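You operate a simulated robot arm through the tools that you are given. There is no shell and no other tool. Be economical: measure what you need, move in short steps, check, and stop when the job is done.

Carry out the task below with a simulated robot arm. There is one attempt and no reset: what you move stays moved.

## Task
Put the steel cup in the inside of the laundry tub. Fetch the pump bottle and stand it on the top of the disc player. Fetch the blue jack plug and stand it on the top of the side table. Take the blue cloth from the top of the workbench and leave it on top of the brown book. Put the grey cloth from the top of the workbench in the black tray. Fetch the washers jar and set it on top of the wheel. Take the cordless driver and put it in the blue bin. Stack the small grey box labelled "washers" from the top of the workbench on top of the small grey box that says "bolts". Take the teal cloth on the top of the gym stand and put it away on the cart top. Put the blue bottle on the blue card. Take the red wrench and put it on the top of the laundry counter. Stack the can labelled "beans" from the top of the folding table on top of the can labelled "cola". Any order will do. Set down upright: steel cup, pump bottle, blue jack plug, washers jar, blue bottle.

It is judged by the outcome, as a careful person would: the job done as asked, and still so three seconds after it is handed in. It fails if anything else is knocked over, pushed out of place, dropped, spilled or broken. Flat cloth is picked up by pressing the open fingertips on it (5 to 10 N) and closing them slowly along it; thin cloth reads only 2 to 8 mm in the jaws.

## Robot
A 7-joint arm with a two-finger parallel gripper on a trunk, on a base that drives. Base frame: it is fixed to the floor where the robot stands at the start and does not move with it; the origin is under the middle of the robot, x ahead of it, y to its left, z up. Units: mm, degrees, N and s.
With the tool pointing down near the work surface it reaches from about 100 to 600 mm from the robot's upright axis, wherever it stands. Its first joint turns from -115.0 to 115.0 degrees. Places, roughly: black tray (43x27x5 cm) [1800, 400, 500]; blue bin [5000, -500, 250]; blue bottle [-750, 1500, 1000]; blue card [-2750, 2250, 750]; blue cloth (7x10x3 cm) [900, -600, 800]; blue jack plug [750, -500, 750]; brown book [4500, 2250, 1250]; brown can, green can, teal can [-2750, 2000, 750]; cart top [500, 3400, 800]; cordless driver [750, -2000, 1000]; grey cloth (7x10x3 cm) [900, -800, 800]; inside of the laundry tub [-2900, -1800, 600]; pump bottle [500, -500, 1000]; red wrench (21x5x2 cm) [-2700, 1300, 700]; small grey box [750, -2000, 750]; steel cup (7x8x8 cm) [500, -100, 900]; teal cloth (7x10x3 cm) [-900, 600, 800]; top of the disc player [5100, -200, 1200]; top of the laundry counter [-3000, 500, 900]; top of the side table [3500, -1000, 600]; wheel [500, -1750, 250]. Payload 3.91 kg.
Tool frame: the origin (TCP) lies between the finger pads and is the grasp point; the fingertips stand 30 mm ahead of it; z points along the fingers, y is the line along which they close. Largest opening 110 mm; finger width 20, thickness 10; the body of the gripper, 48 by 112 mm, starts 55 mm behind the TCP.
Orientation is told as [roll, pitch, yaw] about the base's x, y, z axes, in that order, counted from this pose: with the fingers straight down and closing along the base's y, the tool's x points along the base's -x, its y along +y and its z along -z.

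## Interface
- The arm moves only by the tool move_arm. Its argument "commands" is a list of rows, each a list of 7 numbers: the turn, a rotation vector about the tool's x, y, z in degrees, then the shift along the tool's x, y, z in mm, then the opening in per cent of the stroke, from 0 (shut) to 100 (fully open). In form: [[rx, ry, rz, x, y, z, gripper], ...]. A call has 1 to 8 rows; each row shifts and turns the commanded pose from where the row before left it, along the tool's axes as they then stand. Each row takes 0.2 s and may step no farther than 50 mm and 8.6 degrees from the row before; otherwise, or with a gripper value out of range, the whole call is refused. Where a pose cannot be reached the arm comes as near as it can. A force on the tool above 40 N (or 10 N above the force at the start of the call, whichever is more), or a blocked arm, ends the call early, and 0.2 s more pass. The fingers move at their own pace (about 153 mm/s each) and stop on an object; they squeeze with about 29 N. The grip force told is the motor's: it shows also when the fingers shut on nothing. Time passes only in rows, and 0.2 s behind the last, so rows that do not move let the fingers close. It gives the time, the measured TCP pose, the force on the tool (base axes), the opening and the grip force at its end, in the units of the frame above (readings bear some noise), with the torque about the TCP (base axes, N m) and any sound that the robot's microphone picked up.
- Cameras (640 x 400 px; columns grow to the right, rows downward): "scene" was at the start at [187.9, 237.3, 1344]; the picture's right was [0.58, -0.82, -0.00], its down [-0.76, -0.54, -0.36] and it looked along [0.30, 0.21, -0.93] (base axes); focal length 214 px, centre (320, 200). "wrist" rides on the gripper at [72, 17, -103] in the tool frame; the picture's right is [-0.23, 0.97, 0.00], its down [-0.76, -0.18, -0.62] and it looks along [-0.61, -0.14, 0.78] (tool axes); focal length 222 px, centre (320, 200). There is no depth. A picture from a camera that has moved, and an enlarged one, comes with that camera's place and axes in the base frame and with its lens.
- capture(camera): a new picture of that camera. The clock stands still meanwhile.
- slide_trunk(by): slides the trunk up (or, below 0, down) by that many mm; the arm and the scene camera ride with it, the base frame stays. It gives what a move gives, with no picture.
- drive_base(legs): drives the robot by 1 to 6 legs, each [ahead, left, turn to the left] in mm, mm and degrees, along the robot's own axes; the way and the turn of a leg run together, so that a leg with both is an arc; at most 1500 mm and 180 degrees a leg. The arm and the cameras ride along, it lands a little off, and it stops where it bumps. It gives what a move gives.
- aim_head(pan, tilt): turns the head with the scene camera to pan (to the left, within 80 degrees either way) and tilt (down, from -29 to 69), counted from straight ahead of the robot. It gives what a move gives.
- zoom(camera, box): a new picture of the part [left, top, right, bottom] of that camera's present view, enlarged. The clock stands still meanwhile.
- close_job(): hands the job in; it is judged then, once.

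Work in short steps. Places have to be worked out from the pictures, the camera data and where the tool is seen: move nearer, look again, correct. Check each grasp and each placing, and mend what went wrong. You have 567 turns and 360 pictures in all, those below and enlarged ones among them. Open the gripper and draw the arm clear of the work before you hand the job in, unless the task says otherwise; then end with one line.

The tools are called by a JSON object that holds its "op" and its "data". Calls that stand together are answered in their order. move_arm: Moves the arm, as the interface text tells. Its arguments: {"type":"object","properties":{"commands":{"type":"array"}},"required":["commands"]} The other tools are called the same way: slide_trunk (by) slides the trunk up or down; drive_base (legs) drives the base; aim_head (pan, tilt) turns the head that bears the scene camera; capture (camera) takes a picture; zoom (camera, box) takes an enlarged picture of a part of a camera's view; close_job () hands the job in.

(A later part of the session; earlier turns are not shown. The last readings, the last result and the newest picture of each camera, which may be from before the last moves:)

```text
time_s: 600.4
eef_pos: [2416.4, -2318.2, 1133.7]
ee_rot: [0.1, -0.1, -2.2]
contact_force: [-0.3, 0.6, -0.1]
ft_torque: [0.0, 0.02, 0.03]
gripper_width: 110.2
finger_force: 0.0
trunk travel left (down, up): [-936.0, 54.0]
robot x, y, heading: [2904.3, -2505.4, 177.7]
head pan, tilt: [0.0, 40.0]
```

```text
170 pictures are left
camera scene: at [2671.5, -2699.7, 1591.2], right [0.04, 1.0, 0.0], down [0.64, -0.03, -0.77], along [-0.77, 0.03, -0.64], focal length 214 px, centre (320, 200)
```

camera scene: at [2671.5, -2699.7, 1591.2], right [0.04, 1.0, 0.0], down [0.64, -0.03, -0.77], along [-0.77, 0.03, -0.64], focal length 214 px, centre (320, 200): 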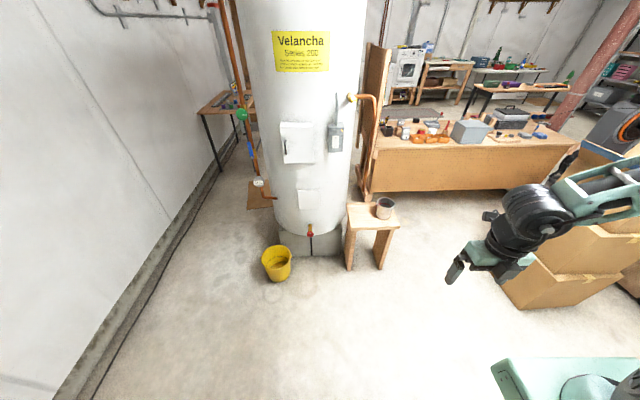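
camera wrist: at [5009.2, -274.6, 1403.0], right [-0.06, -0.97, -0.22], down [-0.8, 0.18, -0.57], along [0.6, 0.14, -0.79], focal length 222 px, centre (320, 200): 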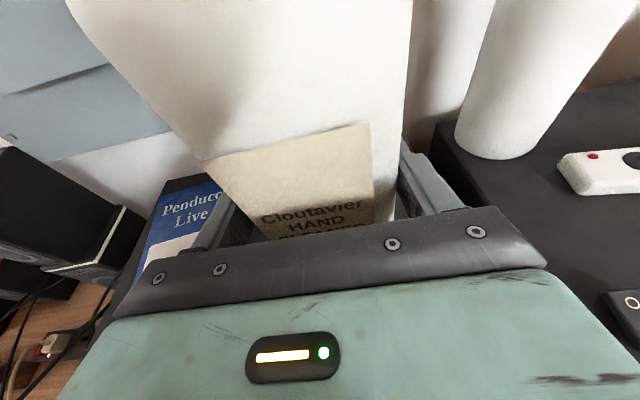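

The bucket reads (≈1650,−2998): within noise of its original place, upright – no mending needed. Return along the lane to the bench front.

{"op": "drive_base", "data": {"legs": [[650, 0, 2.3], [0, 1000, 0]]}}

{"op": "aim_head", "data": {"pan": 0, "tilt": 30}}

{"op": "capture", "data": {"camera": "scene"}}

```text
time_s: 608.9
eef_pos: [1750.7, -3349.3, 1134.2]
ee_rot: [-0.1, -0.1, 1.2]
contact_force: [-0.8, 0.0, 1.0]
ft_torque: [0.02, -0.01, 0.01]
gripper_width: 110.2
finger_force: 0.0
trunk travel left (down, up): [-936.0, 54.0]
robot x, y, heading: [2250.8, -3508.1, -179.1]
head pan, tilt: [0.0, 40.0]
```

```text
time_s: 609.7
eef_pos: [1750.7, -3350.3, 1133.8]
ee_rot: [0.0, -0.1, 1.3]
contact_force: [-0.3, 0.2, 0.4]
ft_torque: [0.02, 0.02, -0.02]
gripper_width: 110.0
finger_force: 0.1
trunk travel left (down, up): [-936.0, 54.0]
robot x, y, heading: [2252.9, -3503.0, -178.9]
head pan, tilt: [0.0, 30.0]
```

```text
169 pictures are left
camera scene: at [2023.9, -3715.0, 1606.4], right [-0.02, 1.0, 0.0], down [0.5, 0.01, -0.87], along [-0.87, -0.02, -0.5], focal length 214 px, centre (320, 200)
```

scene: 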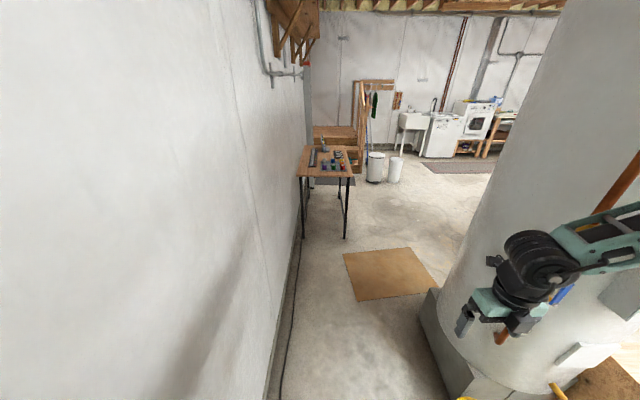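

Lane clear; the little table is where it was. Drive through and up to the bench front.

{"op": "drive_base", "data": {"legs": [[1300, 0, -1], [390, 0, 0]]}}

{"op": "drive_base", "data": {"legs": [[0, -650, 0], [800, 0, 0]]}}

```text
time_s: 618.0
eef_pos: [88.1, -3508.8, 1048.2]
ee_rot: [-1.1, -11.4, 14.0]
contact_force: [-0.7, 0.6, 0.6]
ft_torque: [-0.05, -0.01, -0.01]
gripper_width: 110.1
finger_force: 0.0
trunk travel left (down, up): [-936.0, 54.0]
robot x, y, heading: [632.2, -3581.0, -172.6]
head pan, tilt: [0.0, 30.0]
stopped in leg 2: the robot was blocked; the commanded pose is now the measured one
```

```text
time_s: 618.8
eef_pos: [36.7, -3538.3, 997.2]
ee_rot: [-1.1, -14.4, 14.7]
contact_force: [0.9, -0.3, -0.3]
ft_torque: [-0.02, 0.02, 0.0]
gripper_width: 110.0
finger_force: 0.1
trunk travel left (down, up): [-936.0, 54.0]
robot x, y, heading: [653.4, -3591.4, -170.9]
head pan, tilt: [0.0, 30.0]
stopped in leg 1: the robot was blocked; the commanded pose is now the measured one
```

Blocked, and the arm got pushed. Look around carefully.

{"op": "capture", "data": {"camera": "scene"}}

{"op": "capture", "data": {"camera": "wrist"}}

{"op": "aim_head", "data": {"pan": -60, "tilt": 30}}

{"op": "capture", "data": {"camera": "scene"}}

```text
168 pictures are left
camera scene: at [495.5, -3818.9, 1617.4], right [-0.16, 0.99, 0.0], down [0.47, 0.07, -0.88], along [-0.87, -0.14, -0.48], focal length 214 px, centre (320, 200)
```

scene: 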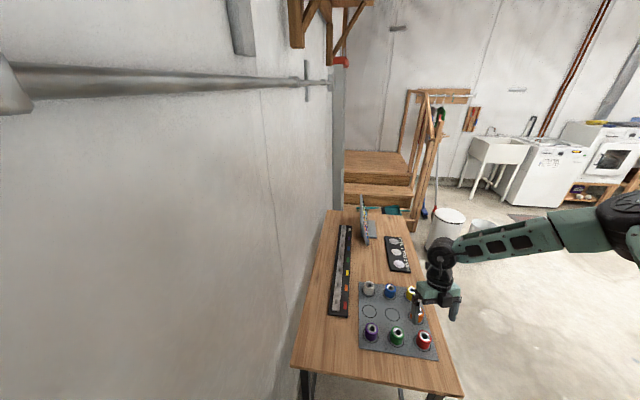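

```text
167 pictures are left
camera wrist: at [-60.4, -3543.9, 1079.5], right [-0.03, 1.0, 0.04], down [0.6, -0.01, 0.8], along [0.8, 0.05, -0.6], focal length 222 px, centre (320, 200)
```

wrist: 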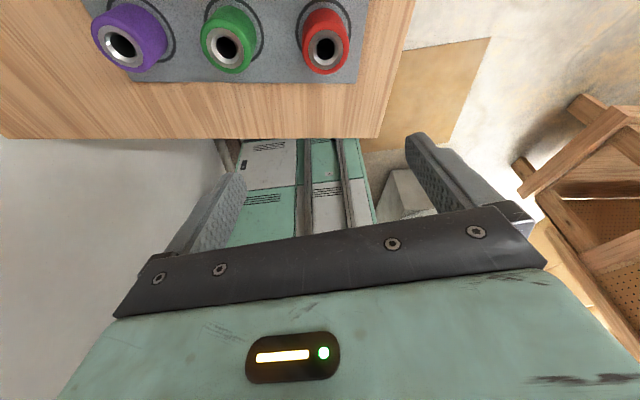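

```text
time_s: 620.1
eef_pos: [37.2, -3540.3, 1003.1]
ee_rot: [-1.0, -13.9, 14.4]
contact_force: [0.9, 0.1, -1.2]
ft_torque: [-0.01, -0.01, 0.0]
gripper_width: 109.6
finger_force: 0.1
trunk travel left (down, up): [-936.0, 54.0]
robot x, y, heading: [652.0, -3592.7, -170.6]
head pan, tilt: [-60.0, 30.0]
```

```text
166 pictures are left
camera scene: at [528.8, -3738.1, 1617.5], right [0.78, 0.63, -0.02], down [0.29, -0.39, -0.87], along [-0.56, 0.67, -0.49], focal length 214 px, centre (320, 200)
```

scene: 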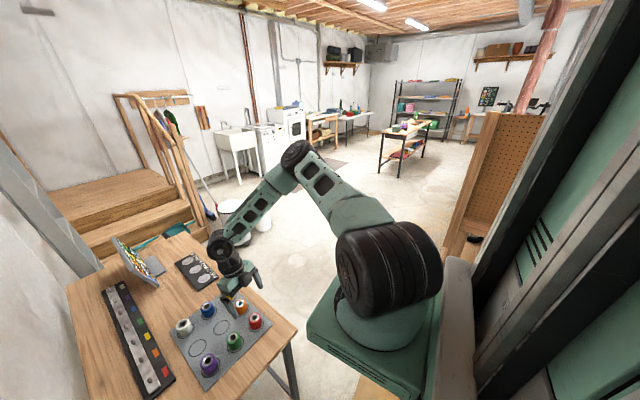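

The head is right against a wall pipe (z≈1610). Ease back and right in a small step.

{"op": "drive_base", "data": {"legs": [[-60, -60, 0]]}}

```text
time_s: 621.1
eef_pos: [78.3, -3461.6, 1000.5]
ee_rot: [-0.8, -13.9, 13.7]
contact_force: [0.1, -0.3, -0.1]
ft_torque: [-0.01, -0.02, 0.04]
gripper_width: 110.1
finger_force: 0.1
trunk travel left (down, up): [-936.0, 54.0]
robot x, y, heading: [696.9, -3520.1, -171.5]
head pan, tilt: [-60.0, 30.0]
```

Freed. Straighten, and move up to the bench front in careful steps.

{"op": "drive_base", "data": {"legs": [[0, -150, -8.5], [110, 0, 0], [0, -520, 0]]}}

```text
time_s: 626.0
eef_pos: [-28.9, -2700.5, 1001.1]
ee_rot: [-0.8, -13.9, 5.7]
contact_force: [-0.8, 0.1, 0.2]
ft_torque: [0.02, -0.02, 0.0]
gripper_width: 110.1
finger_force: 0.0
trunk travel left (down, up): [-936.0, 54.0]
robot x, y, heading: [571.8, -2848.7, -180.0]
head pan, tilt: [-60.0, 30.0]
```

Continue to the bench front and turn to face it.

{"op": "drive_base", "data": {"legs": [[850, 0, 0], [0, -1200, 0], [0, -950, 0], [0, 0, -180]]}}

{"op": "move_arm", "data": {"commands": [[0, 7, 0, 0, 0, -40, 100], [0, 7, 0, 0, 0, -40, 100]]}}

{"op": "aim_head", "data": {"pan": 0, "tilt": 40}}

{"op": "capture", "data": {"camera": "scene"}}

```text
time_s: 648.4
eef_pos: [392.3, -892.2, 1001.9]
ee_rot: [-0.9, -13.9, 178.2]
contact_force: [0.8, 0.0, 0.3]
ft_torque: [0.02, 0.01, 0.0]
gripper_width: 109.9
finger_force: 0.1
trunk travel left (down, up): [-936.0, 54.0]
robot x, y, heading: [-187.5, -674.7, -7.3]
head pan, tilt: [-60.0, 30.0]
```

```text
time_s: 649.0
eef_pos: [408.1, -894.7, 1082.0]
ee_rot: [-0.8, 0.2, 178.0]
contact_force: [-0.4, 0.0, 0.0]
ft_torque: [0.01, 0.02, -0.01]
gripper_width: 110.0
finger_force: 0.1
trunk travel left (down, up): [-936.0, 54.0]
robot x, y, heading: [-188.9, -666.8, -7.2]
head pan, tilt: [-60.0, 30.0]
```

```text
time_s: 650.3
eef_pos: [407.2, -894.2, 1081.6]
ee_rot: [-0.9, 0.0, 178.0]
contact_force: [-0.6, 0.3, 0.2]
ft_torque: [0.05, -0.03, -0.02]
gripper_width: 109.9
finger_force: 0.1
trunk travel left (down, up): [-936.0, 54.0]
robot x, y, heading: [-189.7, -667.9, -7.1]
head pan, tilt: [0.0, 40.0]
```

```text
165 pictures are left
camera scene: at [62.9, -496.1, 1591.1], right [-0.13, -0.99, 0.0], down [-0.64, 0.08, -0.77], along [0.76, -0.1, -0.64], focal length 214 px, centre (320, 200)
```

scene: 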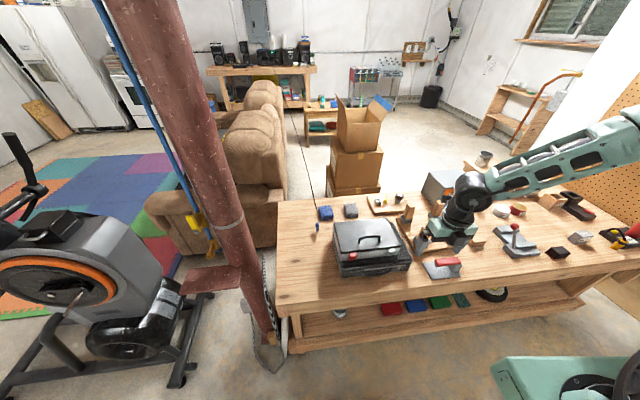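

{"op": "zoom", "data": {"camera": "scene", "box": [270, 160, 450, 280]}}

```text
3.33 times, centred on (360, 220) of scene
camera zoom: at [62.9, -496.1, 1591.1], right [-0.13, -0.99, 0.0], down [-0.64, 0.08, -0.77], along [0.76, -0.1, -0.64], focal length 715 px, centre (187, 133)
```

zoom: 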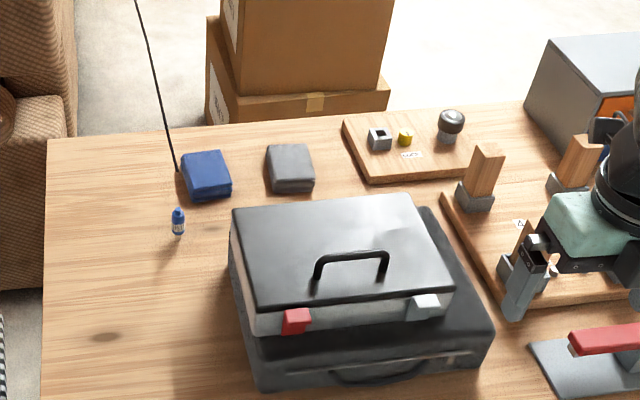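

Zoom closely on the jack plug and its lead.

{"op": "zoom", "data": {"camera": "scene", "box": [295, 185, 355, 245]}}

{"op": "zoom", "data": {"camera": "scene", "box": [190, 90, 400, 240]}}

```text
6.67 times, centred on (325, 215) of scene
camera zoom: at [62.9, -496.1, 1591.1], right [-0.13, -0.99, 0.0], down [-0.64, 0.08, -0.77], along [0.76, -0.1, -0.64], focal length 1430 px, centre (287, 100)
```

zoom: 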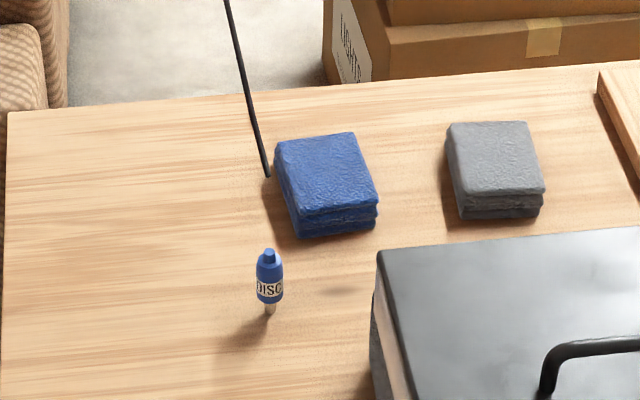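

```text
2.67 times, centred on (295, 165) of scene
camera zoom: at [62.9, -496.1, 1591.1], right [-0.13, -0.99, 0.0], down [-0.64, 0.08, -0.77], along [0.76, -0.1, -0.64], focal length 572 px, centre (387, 293)
```

zoom: 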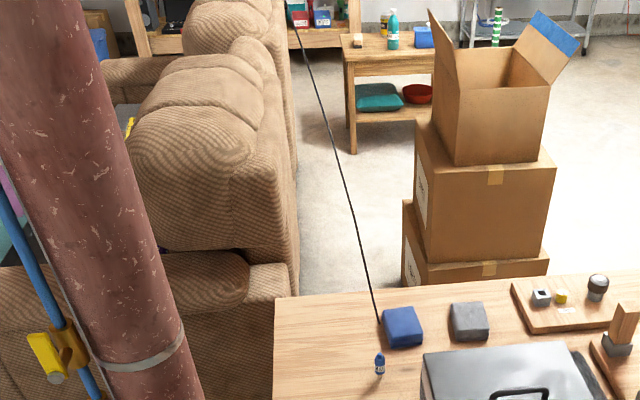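

The plug has a lead to the disc player, so I'll avoid pulling it away from the player: I'll shift it along the bench to a spot I can reach from the east side. First go to the plug.

{"op": "drive_base", "data": {"legs": [[0, 0, 7.2], [0, 215, 0], [220, 0, 0]]}}

{"op": "capture", "data": {"camera": "wrist"}}

{"op": "aim_head", "data": {"pan": -40, "tilt": 40}}

{"op": "capture", "data": {"camera": "scene"}}

```text
time_s: 653.9
eef_pos: [656.2, -592.8, 1082.4]
ee_rot: [-0.8, 0.1, -174.3]
contact_force: [-0.5, -0.3, 0.4]
ft_torque: [-0.01, 0.02, -0.02]
gripper_width: 110.2
finger_force: 0.0
trunk travel left (down, up): [-936.0, 54.0]
robot x, y, heading: [37.3, -452.2, 0.3]
head pan, tilt: [0.0, 40.0]
```

```text
161 pictures are left
camera wrist: at [729.6, -603.5, 1186.6], right [-0.13, -0.99, -0.01], down [-0.78, 0.09, 0.62], along [-0.62, 0.09, -0.78], focal length 222 px, centre (320, 200)
```

wrist: 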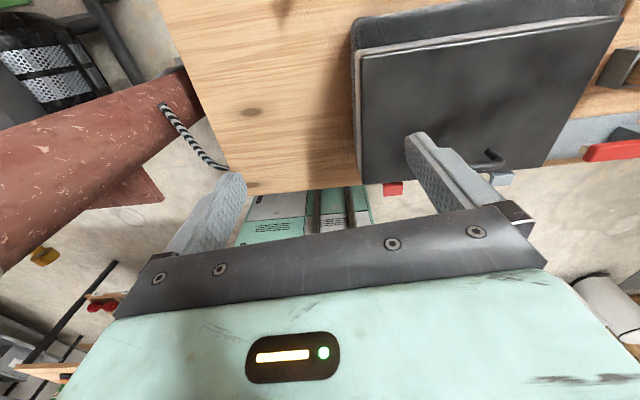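

```text
time_s: 654.9
eef_pos: [655.3, -592.6, 1083.1]
ee_rot: [-0.8, 0.1, -174.3]
contact_force: [-0.5, 0.1, 0.6]
ft_torque: [-0.02, -0.02, 0.0]
gripper_width: 110.0
finger_force: 0.0
trunk travel left (down, up): [-936.0, 54.0]
robot x, y, heading: [35.5, -452.0, 0.5]
head pan, tilt: [-40.0, 40.0]
```

```text
160 pictures are left
camera scene: at [241.5, -299.2, 1591.1], right [-0.64, -0.77, 0.0], down [-0.5, 0.41, -0.77], along [0.59, -0.49, -0.64], focal length 214 px, centre (320, 200)
```

scene: 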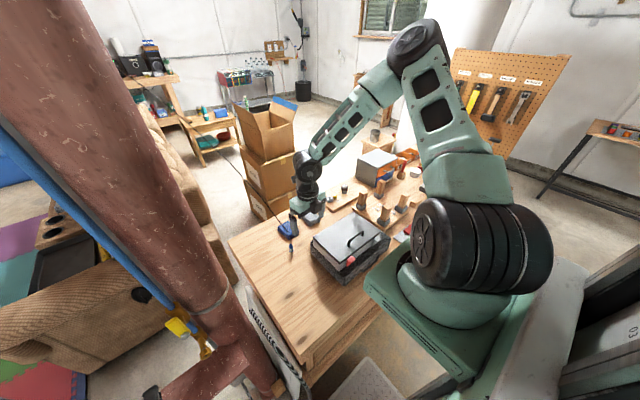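

{"op": "move_arm", "data": {"commands": [[0, 0, 0, 38, -1.5, 0, 100], [0, 0, 0, 38, -1.5, 0, 100], [0, 0, 0, 38, -1.5, 0, 100], [0, 0, 0, 38, -1.5, 0, 100], [0, 0, 0, 0, 0, 40, 100], [0, 0, 0, 0, 0, 40, 100]]}}

{"op": "capture", "data": {"camera": "wrist"}}

```text
time_s: 656.3
eef_pos: [808.5, -571.8, 1001.8]
ee_rot: [-0.8, 0.1, -174.3]
contact_force: [0.5, 0.8, -0.9]
ft_torque: [-0.02, 0.0, -0.01]
gripper_width: 110.0
finger_force: 0.1
trunk travel left (down, up): [-936.0, 54.0]
robot x, y, heading: [34.6, -448.6, 0.5]
head pan, tilt: [-40.0, 40.0]
```

```text
159 pictures are left
camera wrist: at [882.1, -582.8, 1106.2], right [-0.13, -0.99, -0.01], down [-0.78, 0.09, 0.62], along [-0.62, 0.09, -0.78], focal length 222 px, centre (320, 200)
```

wrist: 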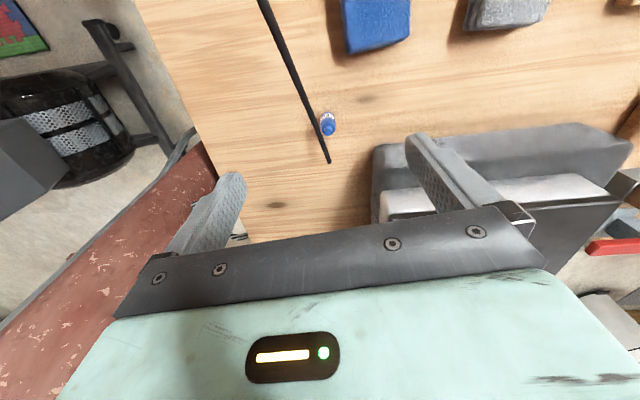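

Plug is at about (775,−576). Correct and lower with a narrower opening.

{"op": "move_arm", "data": {"commands": [[0, 0, 0, -33, 1, 0, 60], [0, 0, 0, 0, 0, 45, 60], [0, 0, 0, 0, 0, 45, 60]]}}

{"op": "capture", "data": {"camera": "wrist"}}

{"op": "zoom", "data": {"camera": "scene", "box": [230, 170, 390, 290]}}

```text
time_s: 657.1
eef_pos: [772.0, -575.3, 914.2]
ee_rot: [-0.9, 0.1, -174.2]
contact_force: [-0.6, -0.3, -0.2]
ft_torque: [-0.01, -0.03, -0.01]
gripper_width: 66.0
finger_force: 0.0
trunk travel left (down, up): [-936.0, 54.0]
robot x, y, heading: [33.9, -452.2, 0.3]
head pan, tilt: [-40.0, 40.0]
```

```text
158 pictures are left
camera wrist: at [845.8, -586.6, 1017.3], right [-0.13, -0.99, -0.01], down [-0.78, 0.09, 0.62], along [-0.62, 0.09, -0.78], focal length 222 px, centre (320, 200)
```

wrist: 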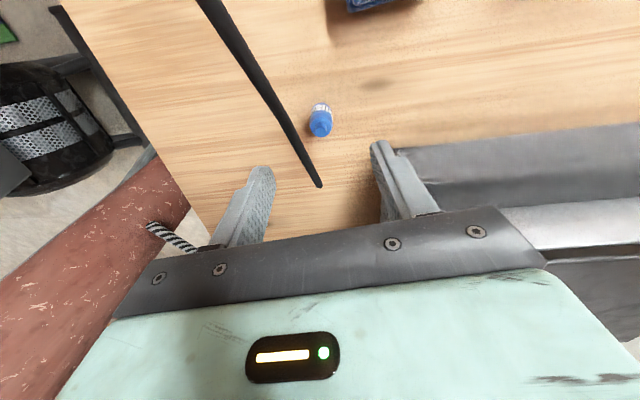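

```text
3.33 times, centred on (310, 230) of scene
camera zoom: at [241.0, -299.2, 1591.3], right [-0.64, -0.77, 0.0], down [-0.5, 0.41, -0.77], along [0.59, -0.49, -0.64], focal length 715 px, centre (353, 100)
```

zoom: 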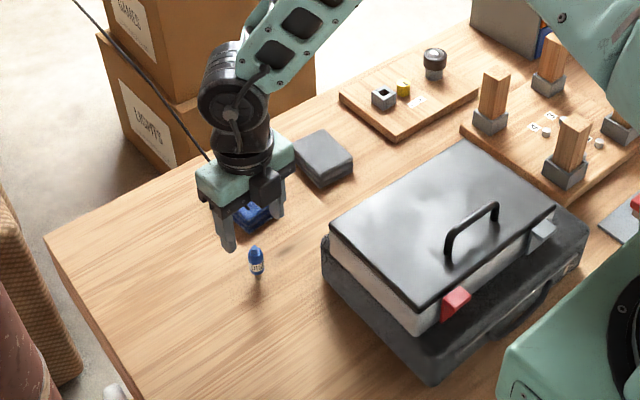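

{"op": "move_arm", "data": {"commands": [[0, 0, 0, 0, 0, 30, 60], [0, 0, 0, 0, 0, 20, 60]]}}

{"op": "capture", "data": {"camera": "wrist"}}

{"op": "zoom", "data": {"camera": "scene", "box": [270, 210, 330, 270]}}

```text
time_s: 657.7
eef_pos: [770.2, -575.8, 863.3]
ee_rot: [-0.8, 0.1, -174.2]
contact_force: [0.0, -0.9, -0.3]
ft_torque: [-0.01, -0.03, 0.01]
gripper_width: 66.0
finger_force: 0.0
trunk travel left (down, up): [-936.0, 54.0]
robot x, y, heading: [36.4, -449.2, 0.5]
head pan, tilt: [-40.0, 40.0]
```

```text
156 pictures are left
camera wrist: at [844.4, -586.5, 967.4], right [-0.13, -0.99, -0.01], down [-0.78, 0.09, 0.62], along [-0.62, 0.09, -0.78], focal length 222 px, centre (320, 200)
```

wrist: 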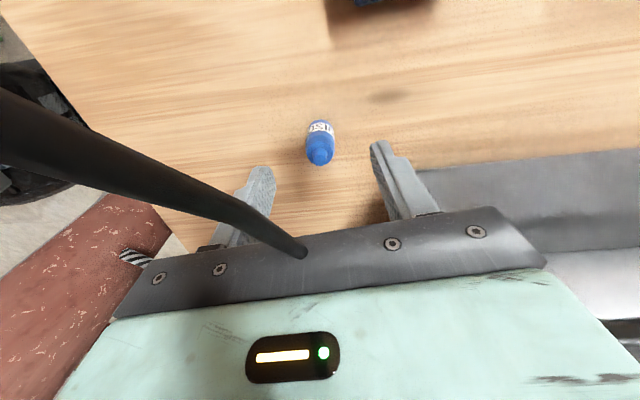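

```text
6.67 times, centred on (300, 240) of scene
camera zoom: at [241.3, -299.3, 1591.2], right [-0.64, -0.77, 0.0], down [-0.5, 0.41, -0.77], along [0.59, -0.49, -0.64], focal length 1430 px, centre (453, -67)
```

zoom: 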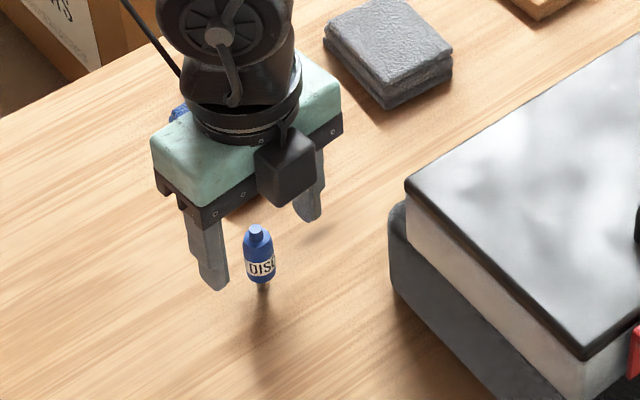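

Plug top ≈820, on axis. Lower 46 mm and close.

{"op": "move_arm", "data": {"commands": [[0, 0, 0, 0, 0, 26, 60], [0, 0, 0, 0, 0, 20, 60], [0, 0, 0, 0, 0, 0, 30], [0, 0, 0, 0, 0, 0, 0], [0, 0, 0, 0, 0, 0, 0]]}}

{"op": "capture", "data": {"camera": "wrist"}}

```text
time_s: 658.9
eef_pos: [772.8, -573.5, 816.4]
ee_rot: [-0.8, 0.2, -174.3]
contact_force: [0.2, -0.2, -0.2]
ft_torque: [-0.02, -0.01, 0.04]
gripper_width: 18.8
finger_force: 28.8
trunk travel left (down, up): [-936.0, 54.0]
robot x, y, heading: [36.5, -452.1, 0.6]
head pan, tilt: [-40.0, 40.0]
```

```text
154 pictures are left
camera wrist: at [846.4, -584.8, 920.7], right [-0.13, -0.99, -0.01], down [-0.78, 0.09, 0.62], along [-0.62, 0.09, -0.78], focal length 222 px, centre (320, 200)
```

wrist: 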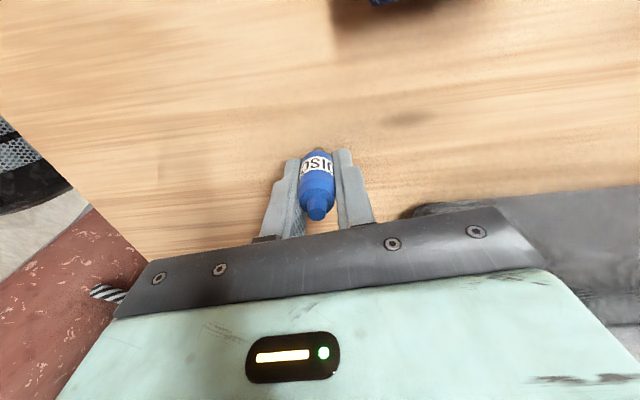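

Gripped (18.8 mm). Lift slowly and check for any pull from the lead.

{"op": "move_arm", "data": {"commands": [[0, 0, 0, 0, 0, -20, 0], [0, 0, 0, 0, 0, -30, 0], [0, 0, 0, 0, 0, -40, 0]]}}

{"op": "capture", "data": {"camera": "wrist"}}

{"op": "aim_head", "data": {"pan": -10, "tilt": 30}}

{"op": "capture", "data": {"camera": "scene"}}

```text
time_s: 659.7
eef_pos: [772.2, -574.2, 906.4]
ee_rot: [-0.7, -0.1, -174.4]
contact_force: [0.7, -0.2, -1.2]
ft_torque: [0.01, 0.05, 0.02]
gripper_width: 18.6
finger_force: 29.3
trunk travel left (down, up): [-936.0, 54.0]
robot x, y, heading: [34.9, -452.8, 0.5]
head pan, tilt: [-40.0, 40.0]
```

```text
153 pictures are left
camera wrist: at [845.9, -584.1, 1010.6], right [-0.13, -0.99, -0.01], down [-0.77, 0.09, 0.63], along [-0.62, 0.09, -0.78], focal length 222 px, centre (320, 200)
```

wrist: 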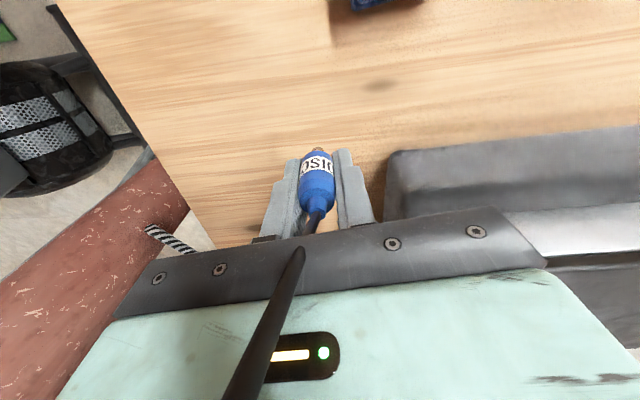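

```text
time_s: 660.7
eef_pos: [771.9, -574.0, 906.4]
ee_rot: [-0.8, 0.1, -174.3]
contact_force: [-0.6, -0.5, 0.4]
ft_torque: [0.02, 0.01, 0.01]
gripper_width: 18.6
finger_force: 29.1
trunk travel left (down, up): [-936.0, 54.0]
robot x, y, heading: [33.8, -450.7, 0.4]
head pan, tilt: [-10.0, 30.0]
```

```text
152 pictures are left
camera scene: at [265.1, -260.2, 1606.5], right [-0.17, -0.99, 0.0], down [-0.49, 0.08, -0.87], along [0.85, -0.14, -0.5], focal length 214 px, centre (320, 200)
```

scene: 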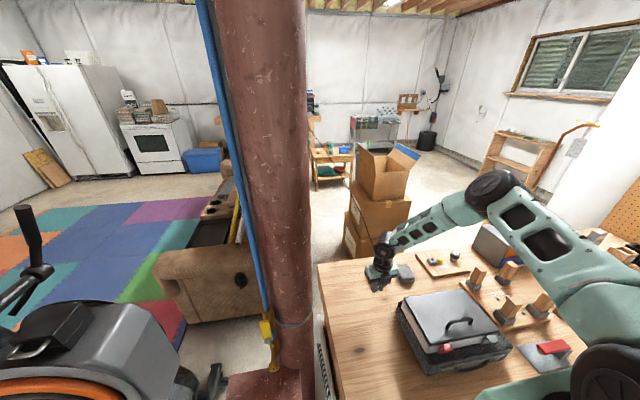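

{"op": "move_arm", "data": {"commands": [[0, 0, 0, 0, 0, -45, 0], [0, 0, 0, 0, 0, -45, 0]]}}

{"op": "zoom", "data": {"camera": "scene", "box": [380, 200, 620, 350]}}

```text
time_s: 661.3
eef_pos: [772.4, -575.1, 996.7]
ee_rot: [-0.7, 0.0, -174.4]
contact_force: [0.6, 0.4, -1.4]
ft_torque: [0.01, 0.02, 0.01]
gripper_width: 18.9
finger_force: 28.6
trunk travel left (down, up): [-936.0, 54.0]
robot x, y, heading: [34.9, -452.4, 0.5]
head pan, tilt: [-10.0, 30.0]
```

```text
2.67 times, centred on (500, 275) of scene
camera zoom: at [265.5, -260.3, 1606.3], right [-0.17, -0.99, 0.0], down [-0.49, 0.08, -0.87], along [0.85, -0.14, -0.5], focal length 572 px, centre (-160, 0)
```

zoom: 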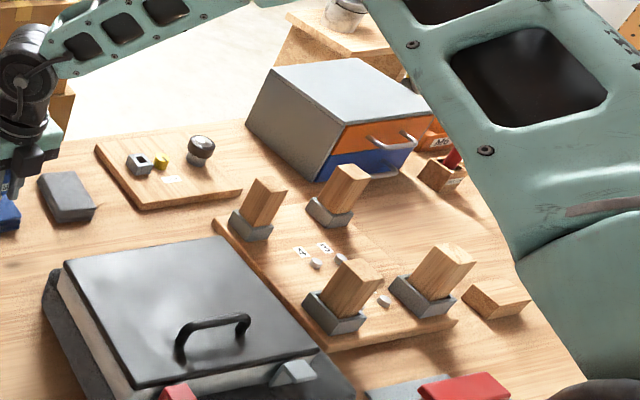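

A good relay spot is the flat top of the drawer cabinet (~(957,−1350), z≈900): reachable from both sides and no farther from the player. Raise and drive right.

{"op": "move_arm", "data": {"commands": [[0, 0, 0, 0, 0, -45, 0]]}}

{"op": "drive_base", "data": {"legs": [[0, -700, -0.5], [35, 0, 0]]}}

{"op": "capture", "data": {"camera": "wrist"}}

{"op": "capture", "data": {"camera": "scene"}}

```text
time_s: 661.7
eef_pos: [772.3, -575.4, 1046.0]
ee_rot: [-0.7, -0.1, -174.2]
contact_force: [0.0, 0.3, -1.2]
ft_torque: [0.02, 0.05, -0.02]
gripper_width: 18.5
finger_force: 29.1
trunk travel left (down, up): [-936.0, 54.0]
robot x, y, heading: [34.4, -448.4, 0.1]
head pan, tilt: [-10.0, 30.0]
```

```text
time_s: 666.1
eef_pos: [822.9, -1280.1, 1045.8]
ee_rot: [-0.7, 0.1, -173.0]
contact_force: [-0.9, -0.7, 0.5]
ft_torque: [-0.02, 0.0, -0.01]
gripper_width: 18.7
finger_force: 28.7
trunk travel left (down, up): [-936.0, 54.0]
robot x, y, heading: [82.9, -1175.7, 1.6]
head pan, tilt: [-10.0, 30.0]
```

```text
150 pictures are left
camera wrist: at [897.4, -1289.5, 1150.3], right [-0.11, -0.99, -0.01], down [-0.78, 0.07, 0.62], along [-0.62, 0.08, -0.78], focal length 222 px, centre (320, 200)
```

wrist: 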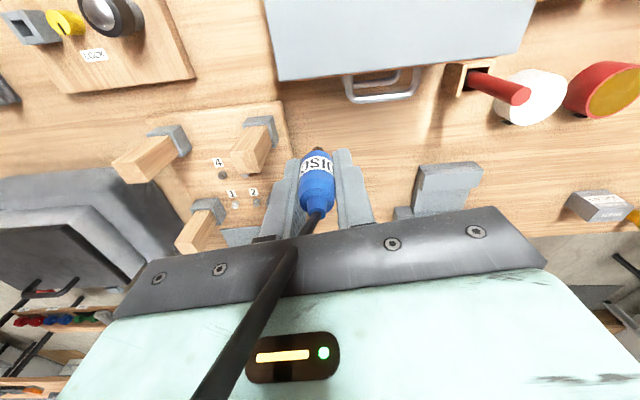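

```text
149 pictures are left
camera scene: at [308.2, -977.7, 1606.5], right [-0.14, -0.99, 0.0], down [-0.49, 0.07, -0.87], along [0.86, -0.12, -0.5], focal length 214 px, centre (320, 200)
```

scene: 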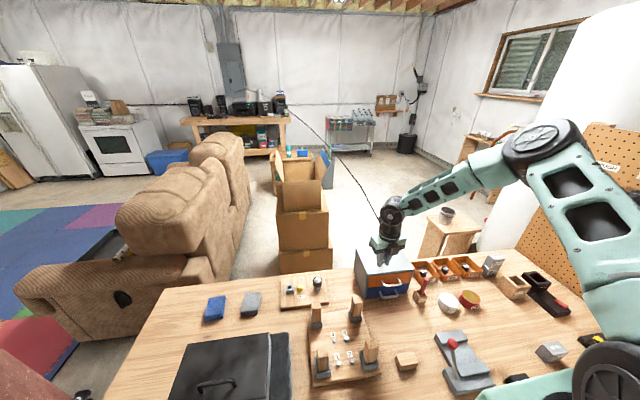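

Lead follows the plug freely. Cabinet top spans x≥858, y −1236..−1465. Move over (940,−1330) and lower gently.

{"op": "move_arm", "data": {"commands": [[0, 0, 0, 36.7, 21.3, 0, 0], [0, 0, 0, 36.7, 21.3, 0, 0], [0, 0, 0, 36.7, 21.3, 0, 0], [0, 0, 0, 0, 0, 35, 0], [0, 0, 0, 0, 0, 20, 0]]}}

{"op": "capture", "data": {"camera": "wrist"}}

{"op": "zoom", "data": {"camera": "scene", "box": [340, 200, 440, 310]}}

```text
time_s: 667.3
eef_pos: [940.9, -1331.4, 990.4]
ee_rot: [-0.8, 0.1, -172.9]
contact_force: [-1.3, -0.3, -0.2]
ft_torque: [0.01, 0.02, -0.02]
gripper_width: 18.7
finger_force: 28.7
trunk travel left (down, up): [-936.0, 54.0]
robot x, y, heading: [86.3, -1176.2, 1.8]
head pan, tilt: [-10.0, 30.0]
```

```text
148 pictures are left
camera wrist: at [1014.7, -1340.1, 1094.2], right [-0.1, -0.99, -0.01], down [-0.78, 0.07, 0.62], along [-0.62, 0.08, -0.78], focal length 222 px, centre (320, 200)
```

wrist: 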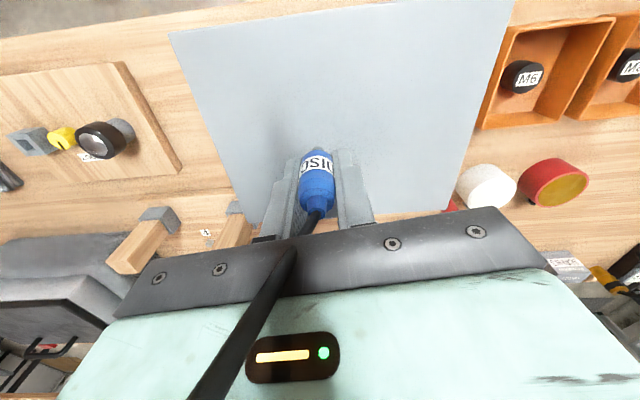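

```text
3.64 times, centred on (390, 255) of scene
camera zoom: at [308.5, -977.7, 1606.5], right [-0.14, -0.99, 0.0], down [-0.49, 0.07, -0.87], along [0.86, -0.12, -0.5], focal length 780 px, centre (66, 0)
```

zoom: 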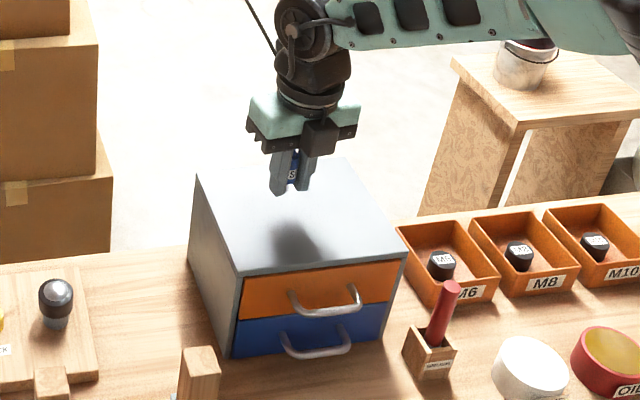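

{"op": "move_arm", "data": {"commands": [[0, 0, 0, 0, 0, 6, 0], [0, 0, 0, 0, 0, 5, 0], [0, 0, 0, 0, 0, 4, 0], [0, 0, 0, 0, 0, 4, 0], [0, 0, 0, 0, 0, 3, 0], [0, 0, 0, 0, 0, 3, 0], [0, 0, 0, 0, 0, 3, 0], [0, 0, 0, 0, 0, 3, 0]]}}

{"op": "zoom", "data": {"camera": "scene", "box": [360, 220, 420, 280]}}

```text
time_s: 669.1
eef_pos: [942.5, -1329.1, 965.8]
ee_rot: [-0.7, 0.7, -173.0]
contact_force: [-0.1, 1.0, 17.6]
ft_torque: [0.01, -0.08, 0.02]
gripper_width: 18.4
finger_force: 28.9
trunk travel left (down, up): [-936.0, 54.0]
robot x, y, heading: [78.6, -1171.7, 1.8]
head pan, tilt: [-10.0, 30.0]
stopped in row 8: the force on the tool passed its limit (the readings are from after the stop); the commanded pose is now the measured one
```

```text
6.67 times, centred on (390, 250) of scene
camera zoom: at [307.3, -977.5, 1606.5], right [-0.14, -0.99, 0.0], down [-0.49, 0.07, -0.87], along [0.86, -0.12, -0.5], focal length 1430 px, centre (-147, -133)
```

zoom: 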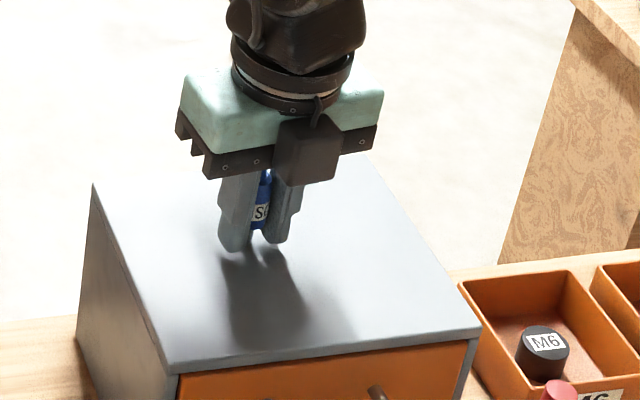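

Contact. Ease 2 mm, release gently, rise.

{"op": "move_arm", "data": {"commands": [[0, 0, 0, 0, 0, -2, 0], [0, 0, 0, 0, 0, 0, 22], [0, 0, 0, 0, 0, 0, 35], [0, 0, 0, 0, 0, 0, 50]]}}

{"op": "capture", "data": {"camera": "wrist"}}

```text
time_s: 670.1
eef_pos: [942.4, -1329.8, 964.3]
ee_rot: [-0.8, 0.4, -173.0]
contact_force: [0.1, -1.4, -0.2]
ft_torque: [0.03, 0.05, 0.02]
gripper_width: 55.1
finger_force: 0.0
trunk travel left (down, up): [-936.0, 54.0]
robot x, y, heading: [83.0, -1175.8, 1.9]
head pan, tilt: [-10.0, 30.0]
```

```text
145 pictures are left
camera wrist: at [1015.5, -1339.0, 1068.7], right [-0.11, -0.99, -0.01], down [-0.78, 0.08, 0.62], along [-0.62, 0.08, -0.78], focal length 222 px, centre (320, 200)
```

wrist: 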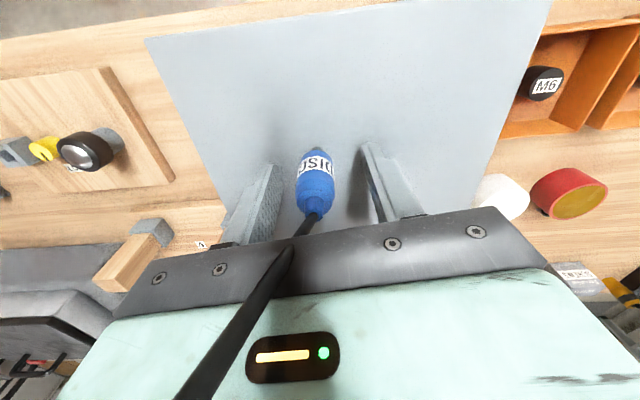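

Plug stands on the cabinet. Rise, and go for the blue cloth next.

{"op": "move_arm", "data": {"commands": [[0, 0, 0, 0, 0, -35, 50], [0, 0, 0, 0, 0, -45, 50], [0, 0, 0, 0, 0, -45, 100], [0, 0, 0, -45, 0, 0, 100], [0, 0, 0, -45, 0, 0, 100]]}}

{"op": "zoom", "data": {"camera": "scene", "box": [340, 200, 440, 310]}}

{"op": "drive_base", "data": {"legs": [[0, 620, -1.8]]}}

{"op": "capture", "data": {"camera": "scene"}}

```text
time_s: 671.3
eef_pos: [852.2, -1342.8, 1089.8]
ee_rot: [-0.7, 0.5, -173.0]
contact_force: [0.5, 0.1, -0.2]
ft_torque: [-0.02, 0.02, 0.0]
gripper_width: 110.1
finger_force: 0.1
trunk travel left (down, up): [-936.0, 54.0]
robot x, y, heading: [88.0, -1176.5, 1.6]
head pan, tilt: [-10.0, 30.0]
```

```text
3.64 times, centred on (390, 255) of scene
camera zoom: at [309.0, -977.4, 1606.4], right [-0.14, -0.99, 0.0], down [-0.5, 0.07, -0.87], along [0.86, -0.12, -0.5], focal length 780 px, centre (66, 0)
```

zoom: 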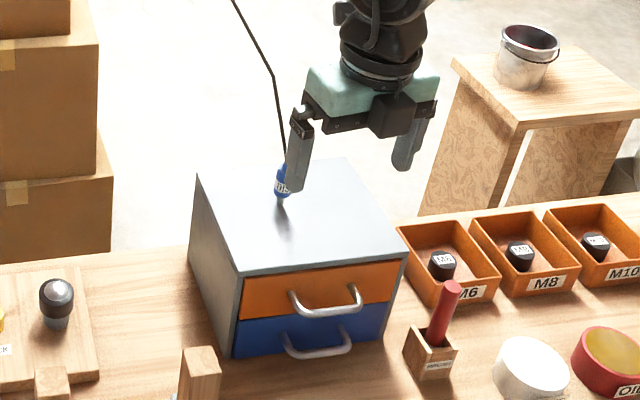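

```text
time_s: 674.8
eef_pos: [836.4, -751.6, 1091.4]
ee_rot: [-0.8, 0.4, -175.2]
contact_force: [0.4, 0.4, 0.7]
ft_torque: [0.01, 0.01, 0.0]
gripper_width: 110.1
finger_force: 0.0
trunk travel left (down, up): [-936.0, 54.0]
robot x, y, heading: [79.1, -548.3, -0.8]
head pan, tilt: [-10.0, 30.0]
```

```text
143 pictures are left
camera scene: at [309.8, -365.9, 1606.5], right [-0.18, -0.98, 0.0], down [-0.49, 0.09, -0.87], along [0.85, -0.16, -0.5], focal length 214 px, centre (320, 200)
```

scene: 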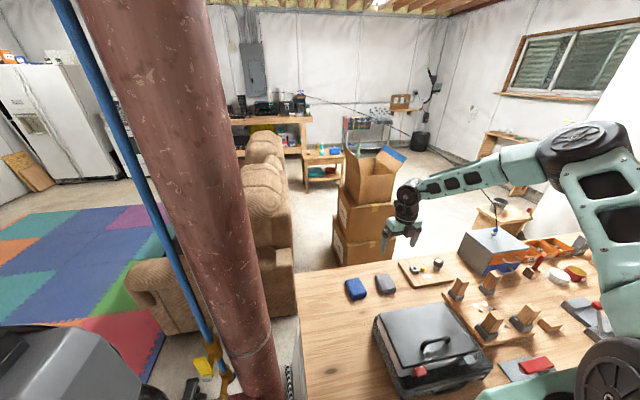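

Move over the blue cloth (≈(907,−640), long side along x).

{"op": "move_arm", "data": {"commands": [[0, 0, 0, 26.7, -35, 0, 100], [0, 0, 0, 26.7, -35, 0, 100], [0, 0, 0, 26.7, -35, 0, 100], [0, 0, 0, 0, 0, 45, 100], [0, 0, 0, 0, 0, 45, 100]]}}

{"op": "capture", "data": {"camera": "wrist"}}

```text
time_s: 676.0
eef_pos: [909.6, -643.4, 998.9]
ee_rot: [-0.7, 0.4, -175.3]
contact_force: [0.5, 0.1, -0.3]
ft_torque: [-0.02, -0.02, 0.01]
gripper_width: 110.1
finger_force: 0.0
trunk travel left (down, up): [-936.0, 54.0]
robot x, y, heading: [76.5, -551.6, -0.6]
head pan, tilt: [-10.0, 30.0]
```

```text
142 pictures are left
camera wrist: at [982.5, -654.6, 1103.2], right [-0.15, -0.99, -0.01], down [-0.78, 0.11, 0.62], along [-0.61, 0.1, -0.78], focal length 222 px, centre (320, 200)
```

wrist: 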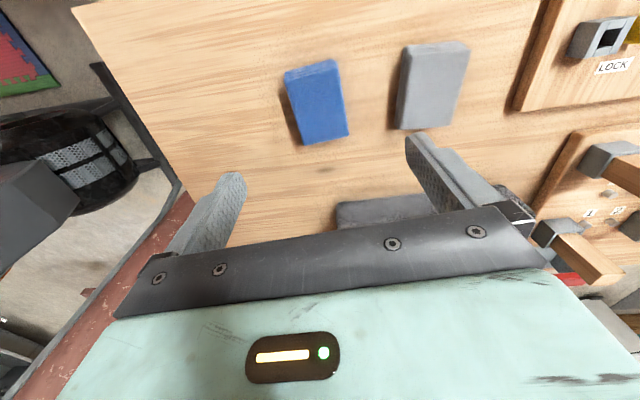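

Aligned with the cloth's long axis. Correct and descend.

{"op": "move_arm", "data": {"commands": [[0, 0, 0, -8, -7, 0, 100], [0, 0, 0, 0, 0, 45, 100], [0, 0, 0, 0, 0, 45, 100], [0, 0, 0, 0, 0, 45, 100], [0, 0, 0, 0, 0, 22, 100]]}}

{"op": "capture", "data": {"camera": "wrist"}}

```text
time_s: 677.2
eef_pos: [901.2, -633.4, 845.4]
ee_rot: [-0.8, 0.3, -175.3]
contact_force: [-0.9, -0.7, 0.4]
ft_torque: [0.01, -0.02, 0.0]
gripper_width: 110.0
finger_force: 0.1
trunk travel left (down, up): [-936.0, 54.0]
robot x, y, heading: [76.8, -552.9, -0.6]
head pan, tilt: [-10.0, 30.0]
```

```text
141 pictures are left
camera wrist: at [974.6, -644.6, 949.9], right [-0.15, -0.99, -0.01], down [-0.78, 0.11, 0.62], along [-0.61, 0.1, -0.78], focal length 222 px, centre (320, 200)
```

wrist: 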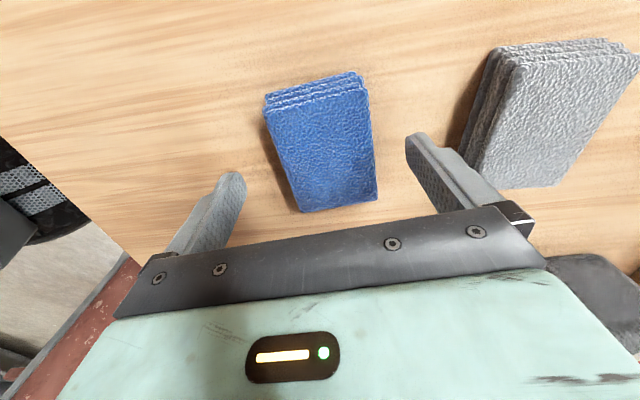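

{"op": "move_arm", "data": {"commands": [[0, 0, 0, 0, 0, 12, 100], [0, 0, 0, 0, 0, 10, 100], [0, 0, 0, 0, 0, 6, 100], [0, 0, 0, 0, 0, 5, 100], [0, 0, 0, 0, 0, 4, 100], [0, 0, 0, 0, 0, 4, 100], [0, 0, 0, 0, 0, 4, 100]]}}

```text
time_s: 678.6
eef_pos: [901.6, -631.2, 811.8]
ee_rot: [-0.4, 0.3, -175.6]
contact_force: [-15.8, 1.0, 26.3]
ft_torque: [-1.55, 0.58, -0.98]
gripper_width: 109.0
finger_force: 0.1
trunk travel left (down, up): [-936.0, 54.0]
robot x, y, heading: [77.2, -553.8, -0.5]
head pan, tilt: [-10.0, 30.0]
stopped in row 6: the force on the tool passed its limit (the readings are from after the stop); the commanded pose is now the measured one
```

Bench touched (z≈782). Raise 4 mm and close on the cloth.

{"op": "move_arm", "data": {"commands": [[0, 0, 0, 0, 0, -5, 100], [0, 0, 0, 0, 0, 0, 50], [0, 0, 0, 0, 0, 0, 0], [0, 0, 0, 0, 0, 0, 0], [0, 0, 0, 0, 0, 0, 0], [0, 0, 0, 0, 0, -20, 0], [0, 0, 0, 0, 0, -40, 0]]}}

{"op": "capture", "data": {"camera": "wrist"}}

```text
time_s: 680.2
eef_pos: [903.1, -630.0, 871.0]
ee_rot: [-0.7, 0.3, -175.3]
contact_force: [1.2, 0.2, -1.2]
ft_torque: [0.01, 0.01, -0.01]
gripper_width: 67.2
finger_force: 29.4
trunk travel left (down, up): [-936.0, 54.0]
robot x, y, heading: [77.9, -553.5, -0.6]
head pan, tilt: [-10.0, 30.0]
```

```text
140 pictures are left
camera wrist: at [975.8, -642.6, 976.1], right [-0.15, -0.99, -0.01], down [-0.78, 0.11, 0.62], along [-0.61, 0.1, -0.78], focal length 222 px, centre (320, 200)
```

wrist: 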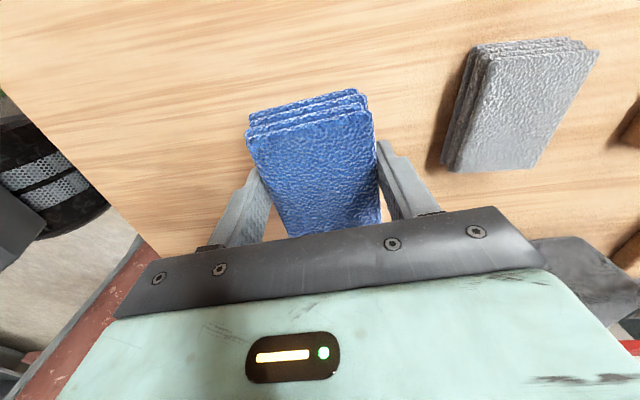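

Blue cloth held. Lift, retract, and rotate the tool back 180° for later.

{"op": "move_arm", "data": {"commands": [[0, 0, 0, 0, 0, -45, 0], [0, 0, 0, 0, 0, -45, 0], [0, 0, 0, 0, 0, -45, 0], [0, 0, 0, 0, 0, -45, 0], [0, 0, 0, -45, 0, -10, 0], [0, 0, 0, -45, 0, 0, 0], [0, 0, 0, -45, 0, 0, 0], [0, 0, 0, -45, 0, 0, 0]]}}

{"op": "move_arm", "data": {"commands": [[0, 0, -8.5, -30, 0, 0, 0], [0, 0, -8.5, 0, 0, 0, 0], [0, 0, -8.5, 0, 0, 0, 0], [0, 0, -8.5, 0, 0, 0, 0], [0, 0, -8.5, 0, 0, 0, 0], [0, 0, -8.5, 0, 0, 0, 0], [0, 0, -8.5, 0, 0, 0, 0], [0, 0, -8.5, 0, 0, 0, 0]]}}

{"op": "move_arm", "data": {"commands": [[0, 0, -8.5, 0, 0, 0, 0], [0, 0, -8.5, 0, 0, 0, 0], [0, 0, -8.5, 0, 0, 0, 0], [0, 0, -8.5, 0, 0, 0, 0], [0, 0, -8.5, 0, 0, 0, 0], [0, 0, -8.5, 0, 0, 0, 0], [0, 0, -8.5, 0, 0, 0, 0], [0, 0, -8.5, 0, 0, 0, 0]]}}

{"op": "move_arm", "data": {"commands": [[0, 0, -8.5, 0, 0, 0, 0], [0, 0, -8.5, 0, 0, 0, 0], [0, 0, -8.5, 0, 0, 0, 0], [0, 0, -8.5, 0, 0, 0, 0], [0, 0, -8.5, 0, 0, 0, 0]]}}

```text
time_s: 682.0
eef_pos: [721.4, -646.9, 1059.0]
ee_rot: [-0.5, 0.5, -175.5]
contact_force: [0.2, 0.5, -0.6]
ft_torque: [0.03, 0.0, -0.05]
gripper_width: 67.2
finger_force: 29.3
trunk travel left (down, up): [-936.0, 54.0]
robot x, y, heading: [75.0, -551.0, -0.8]
head pan, tilt: [-10.0, 30.0]
```

```text
time_s: 683.8
eef_pos: [690.9, -650.4, 1061.3]
ee_rot: [0.1, 0.7, -107.3]
contact_force: [-0.3, -0.3, -1.1]
ft_torque: [-0.01, -0.01, 0.0]
gripper_width: 67.0
finger_force: 29.0
trunk travel left (down, up): [-936.0, 54.0]
robot x, y, heading: [76.0, -551.5, -0.5]
head pan, tilt: [-10.0, 30.0]
```

```text
time_s: 685.6
eef_pos: [691.0, -649.3, 1061.4]
ee_rot: [0.8, 0.2, -39.4]
contact_force: [-0.9, -0.5, -0.3]
ft_torque: [-0.05, 0.0, 0.03]
gripper_width: 67.1
finger_force: 29.5
trunk travel left (down, up): [-936.0, 54.0]
robot x, y, heading: [77.4, -553.5, -0.8]
head pan, tilt: [-10.0, 30.0]
```

```text
time_s: 686.8
eef_pos: [691.5, -649.7, 1062.4]
ee_rot: [0.6, -0.4, 3.2]
contact_force: [0.1, 0.0, 0.1]
ft_torque: [0.02, 0.01, 0.0]
gripper_width: 66.9
finger_force: 29.1
trunk travel left (down, up): [-936.0, 54.0]
robot x, y, heading: [77.4, -554.2, -0.6]
head pan, tilt: [-10.0, 30.0]
```

Retract and drive the north route to the stove.

{"op": "move_arm", "data": {"commands": [[0, 0, 0, 45, 0, -20, 0], [0, 0, 0, 45, 0, -20, 0], [0, 0, 0, 40, 0, -20, 0], [0, 0, 0, 0, 0, -45, 0]]}}

{"op": "drive_base", "data": {"legs": [[-310, 0, 0], [0, 0, 90.6], [1300, 0, 0], [1300, 0, 0]]}}

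{"op": "drive_base", "data": {"legs": [[0, 0, -90], [1400, 0, 0], [1300, 0, 0], [950, 0, 0]]}}

{"op": "aim_head", "data": {"pan": 0, "tilt": 25}}

{"op": "capture", "data": {"camera": "scene"}}

```text
time_s: 687.8
eef_pos: [578.3, -656.7, 1163.7]
ee_rot: [0.6, -0.2, 3.1]
contact_force: [0.6, 0.0, 0.1]
ft_torque: [-0.04, 0.01, -0.01]
gripper_width: 67.2
finger_force: 29.5
out of reach, approached as far as the arm can: row 3, 4
trunk travel left (down, up): [-936.0, 54.0]
robot x, y, heading: [78.3, -552.9, -0.3]
head pan, tilt: [-10.0, 30.0]
```

```text
time_s: 705.9
eef_pos: [-151.1, 2556.4, 1164.1]
ee_rot: [0.6, -0.4, 95.0]
contact_force: [-0.1, -0.3, 0.0]
ft_torque: [-0.02, -0.01, -0.02]
gripper_width: 67.2
finger_force: 29.1
trunk travel left (down, up): [-936.0, 54.0]
robot x, y, heading: [-239.1, 2053.2, 91.2]
head pan, tilt: [-10.0, 30.0]
```

```text
time_s: 727.4
eef_pos: [3916.7, 2250.8, 1163.7]
ee_rot: [0.7, -0.4, 9.0]
contact_force: [0.4, -0.4, 0.0]
ft_torque: [-0.01, 0.02, -0.02]
gripper_width: 67.1
finger_force: 29.1
trunk travel left (down, up): [-936.0, 54.0]
robot x, y, heading: [3412.5, 2304.4, 5.4]
head pan, tilt: [-10.0, 30.0]
```

```text
time_s: 728.1
eef_pos: [3916.5, 2250.7, 1163.8]
ee_rot: [0.5, -0.4, 9.1]
contact_force: [-0.3, -1.0, 0.4]
ft_torque: [0.0, 0.0, 0.0]
gripper_width: 67.2
finger_force: 29.3
trunk travel left (down, up): [-936.0, 54.0]
robot x, y, heading: [3407.7, 2299.6, 5.4]
head pan, tilt: [0.0, 25.0]
```

```text
139 pictures are left
camera scene: at [3621.8, 2527.3, 1614.4], right [0.09, -1.0, 0.0], down [-0.42, -0.04, -0.91], along [0.9, 0.08, -0.42], focal length 214 px, centre (320, 200)
```

scene: 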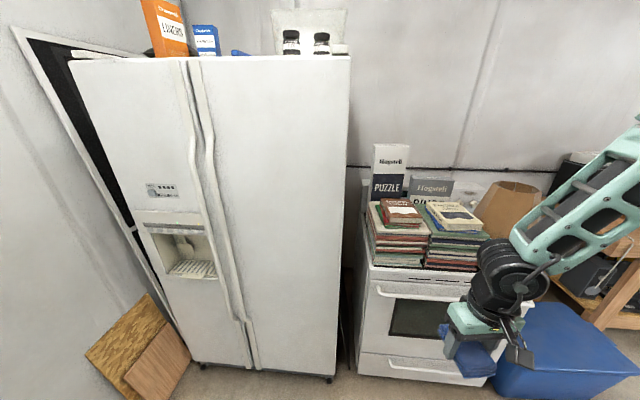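

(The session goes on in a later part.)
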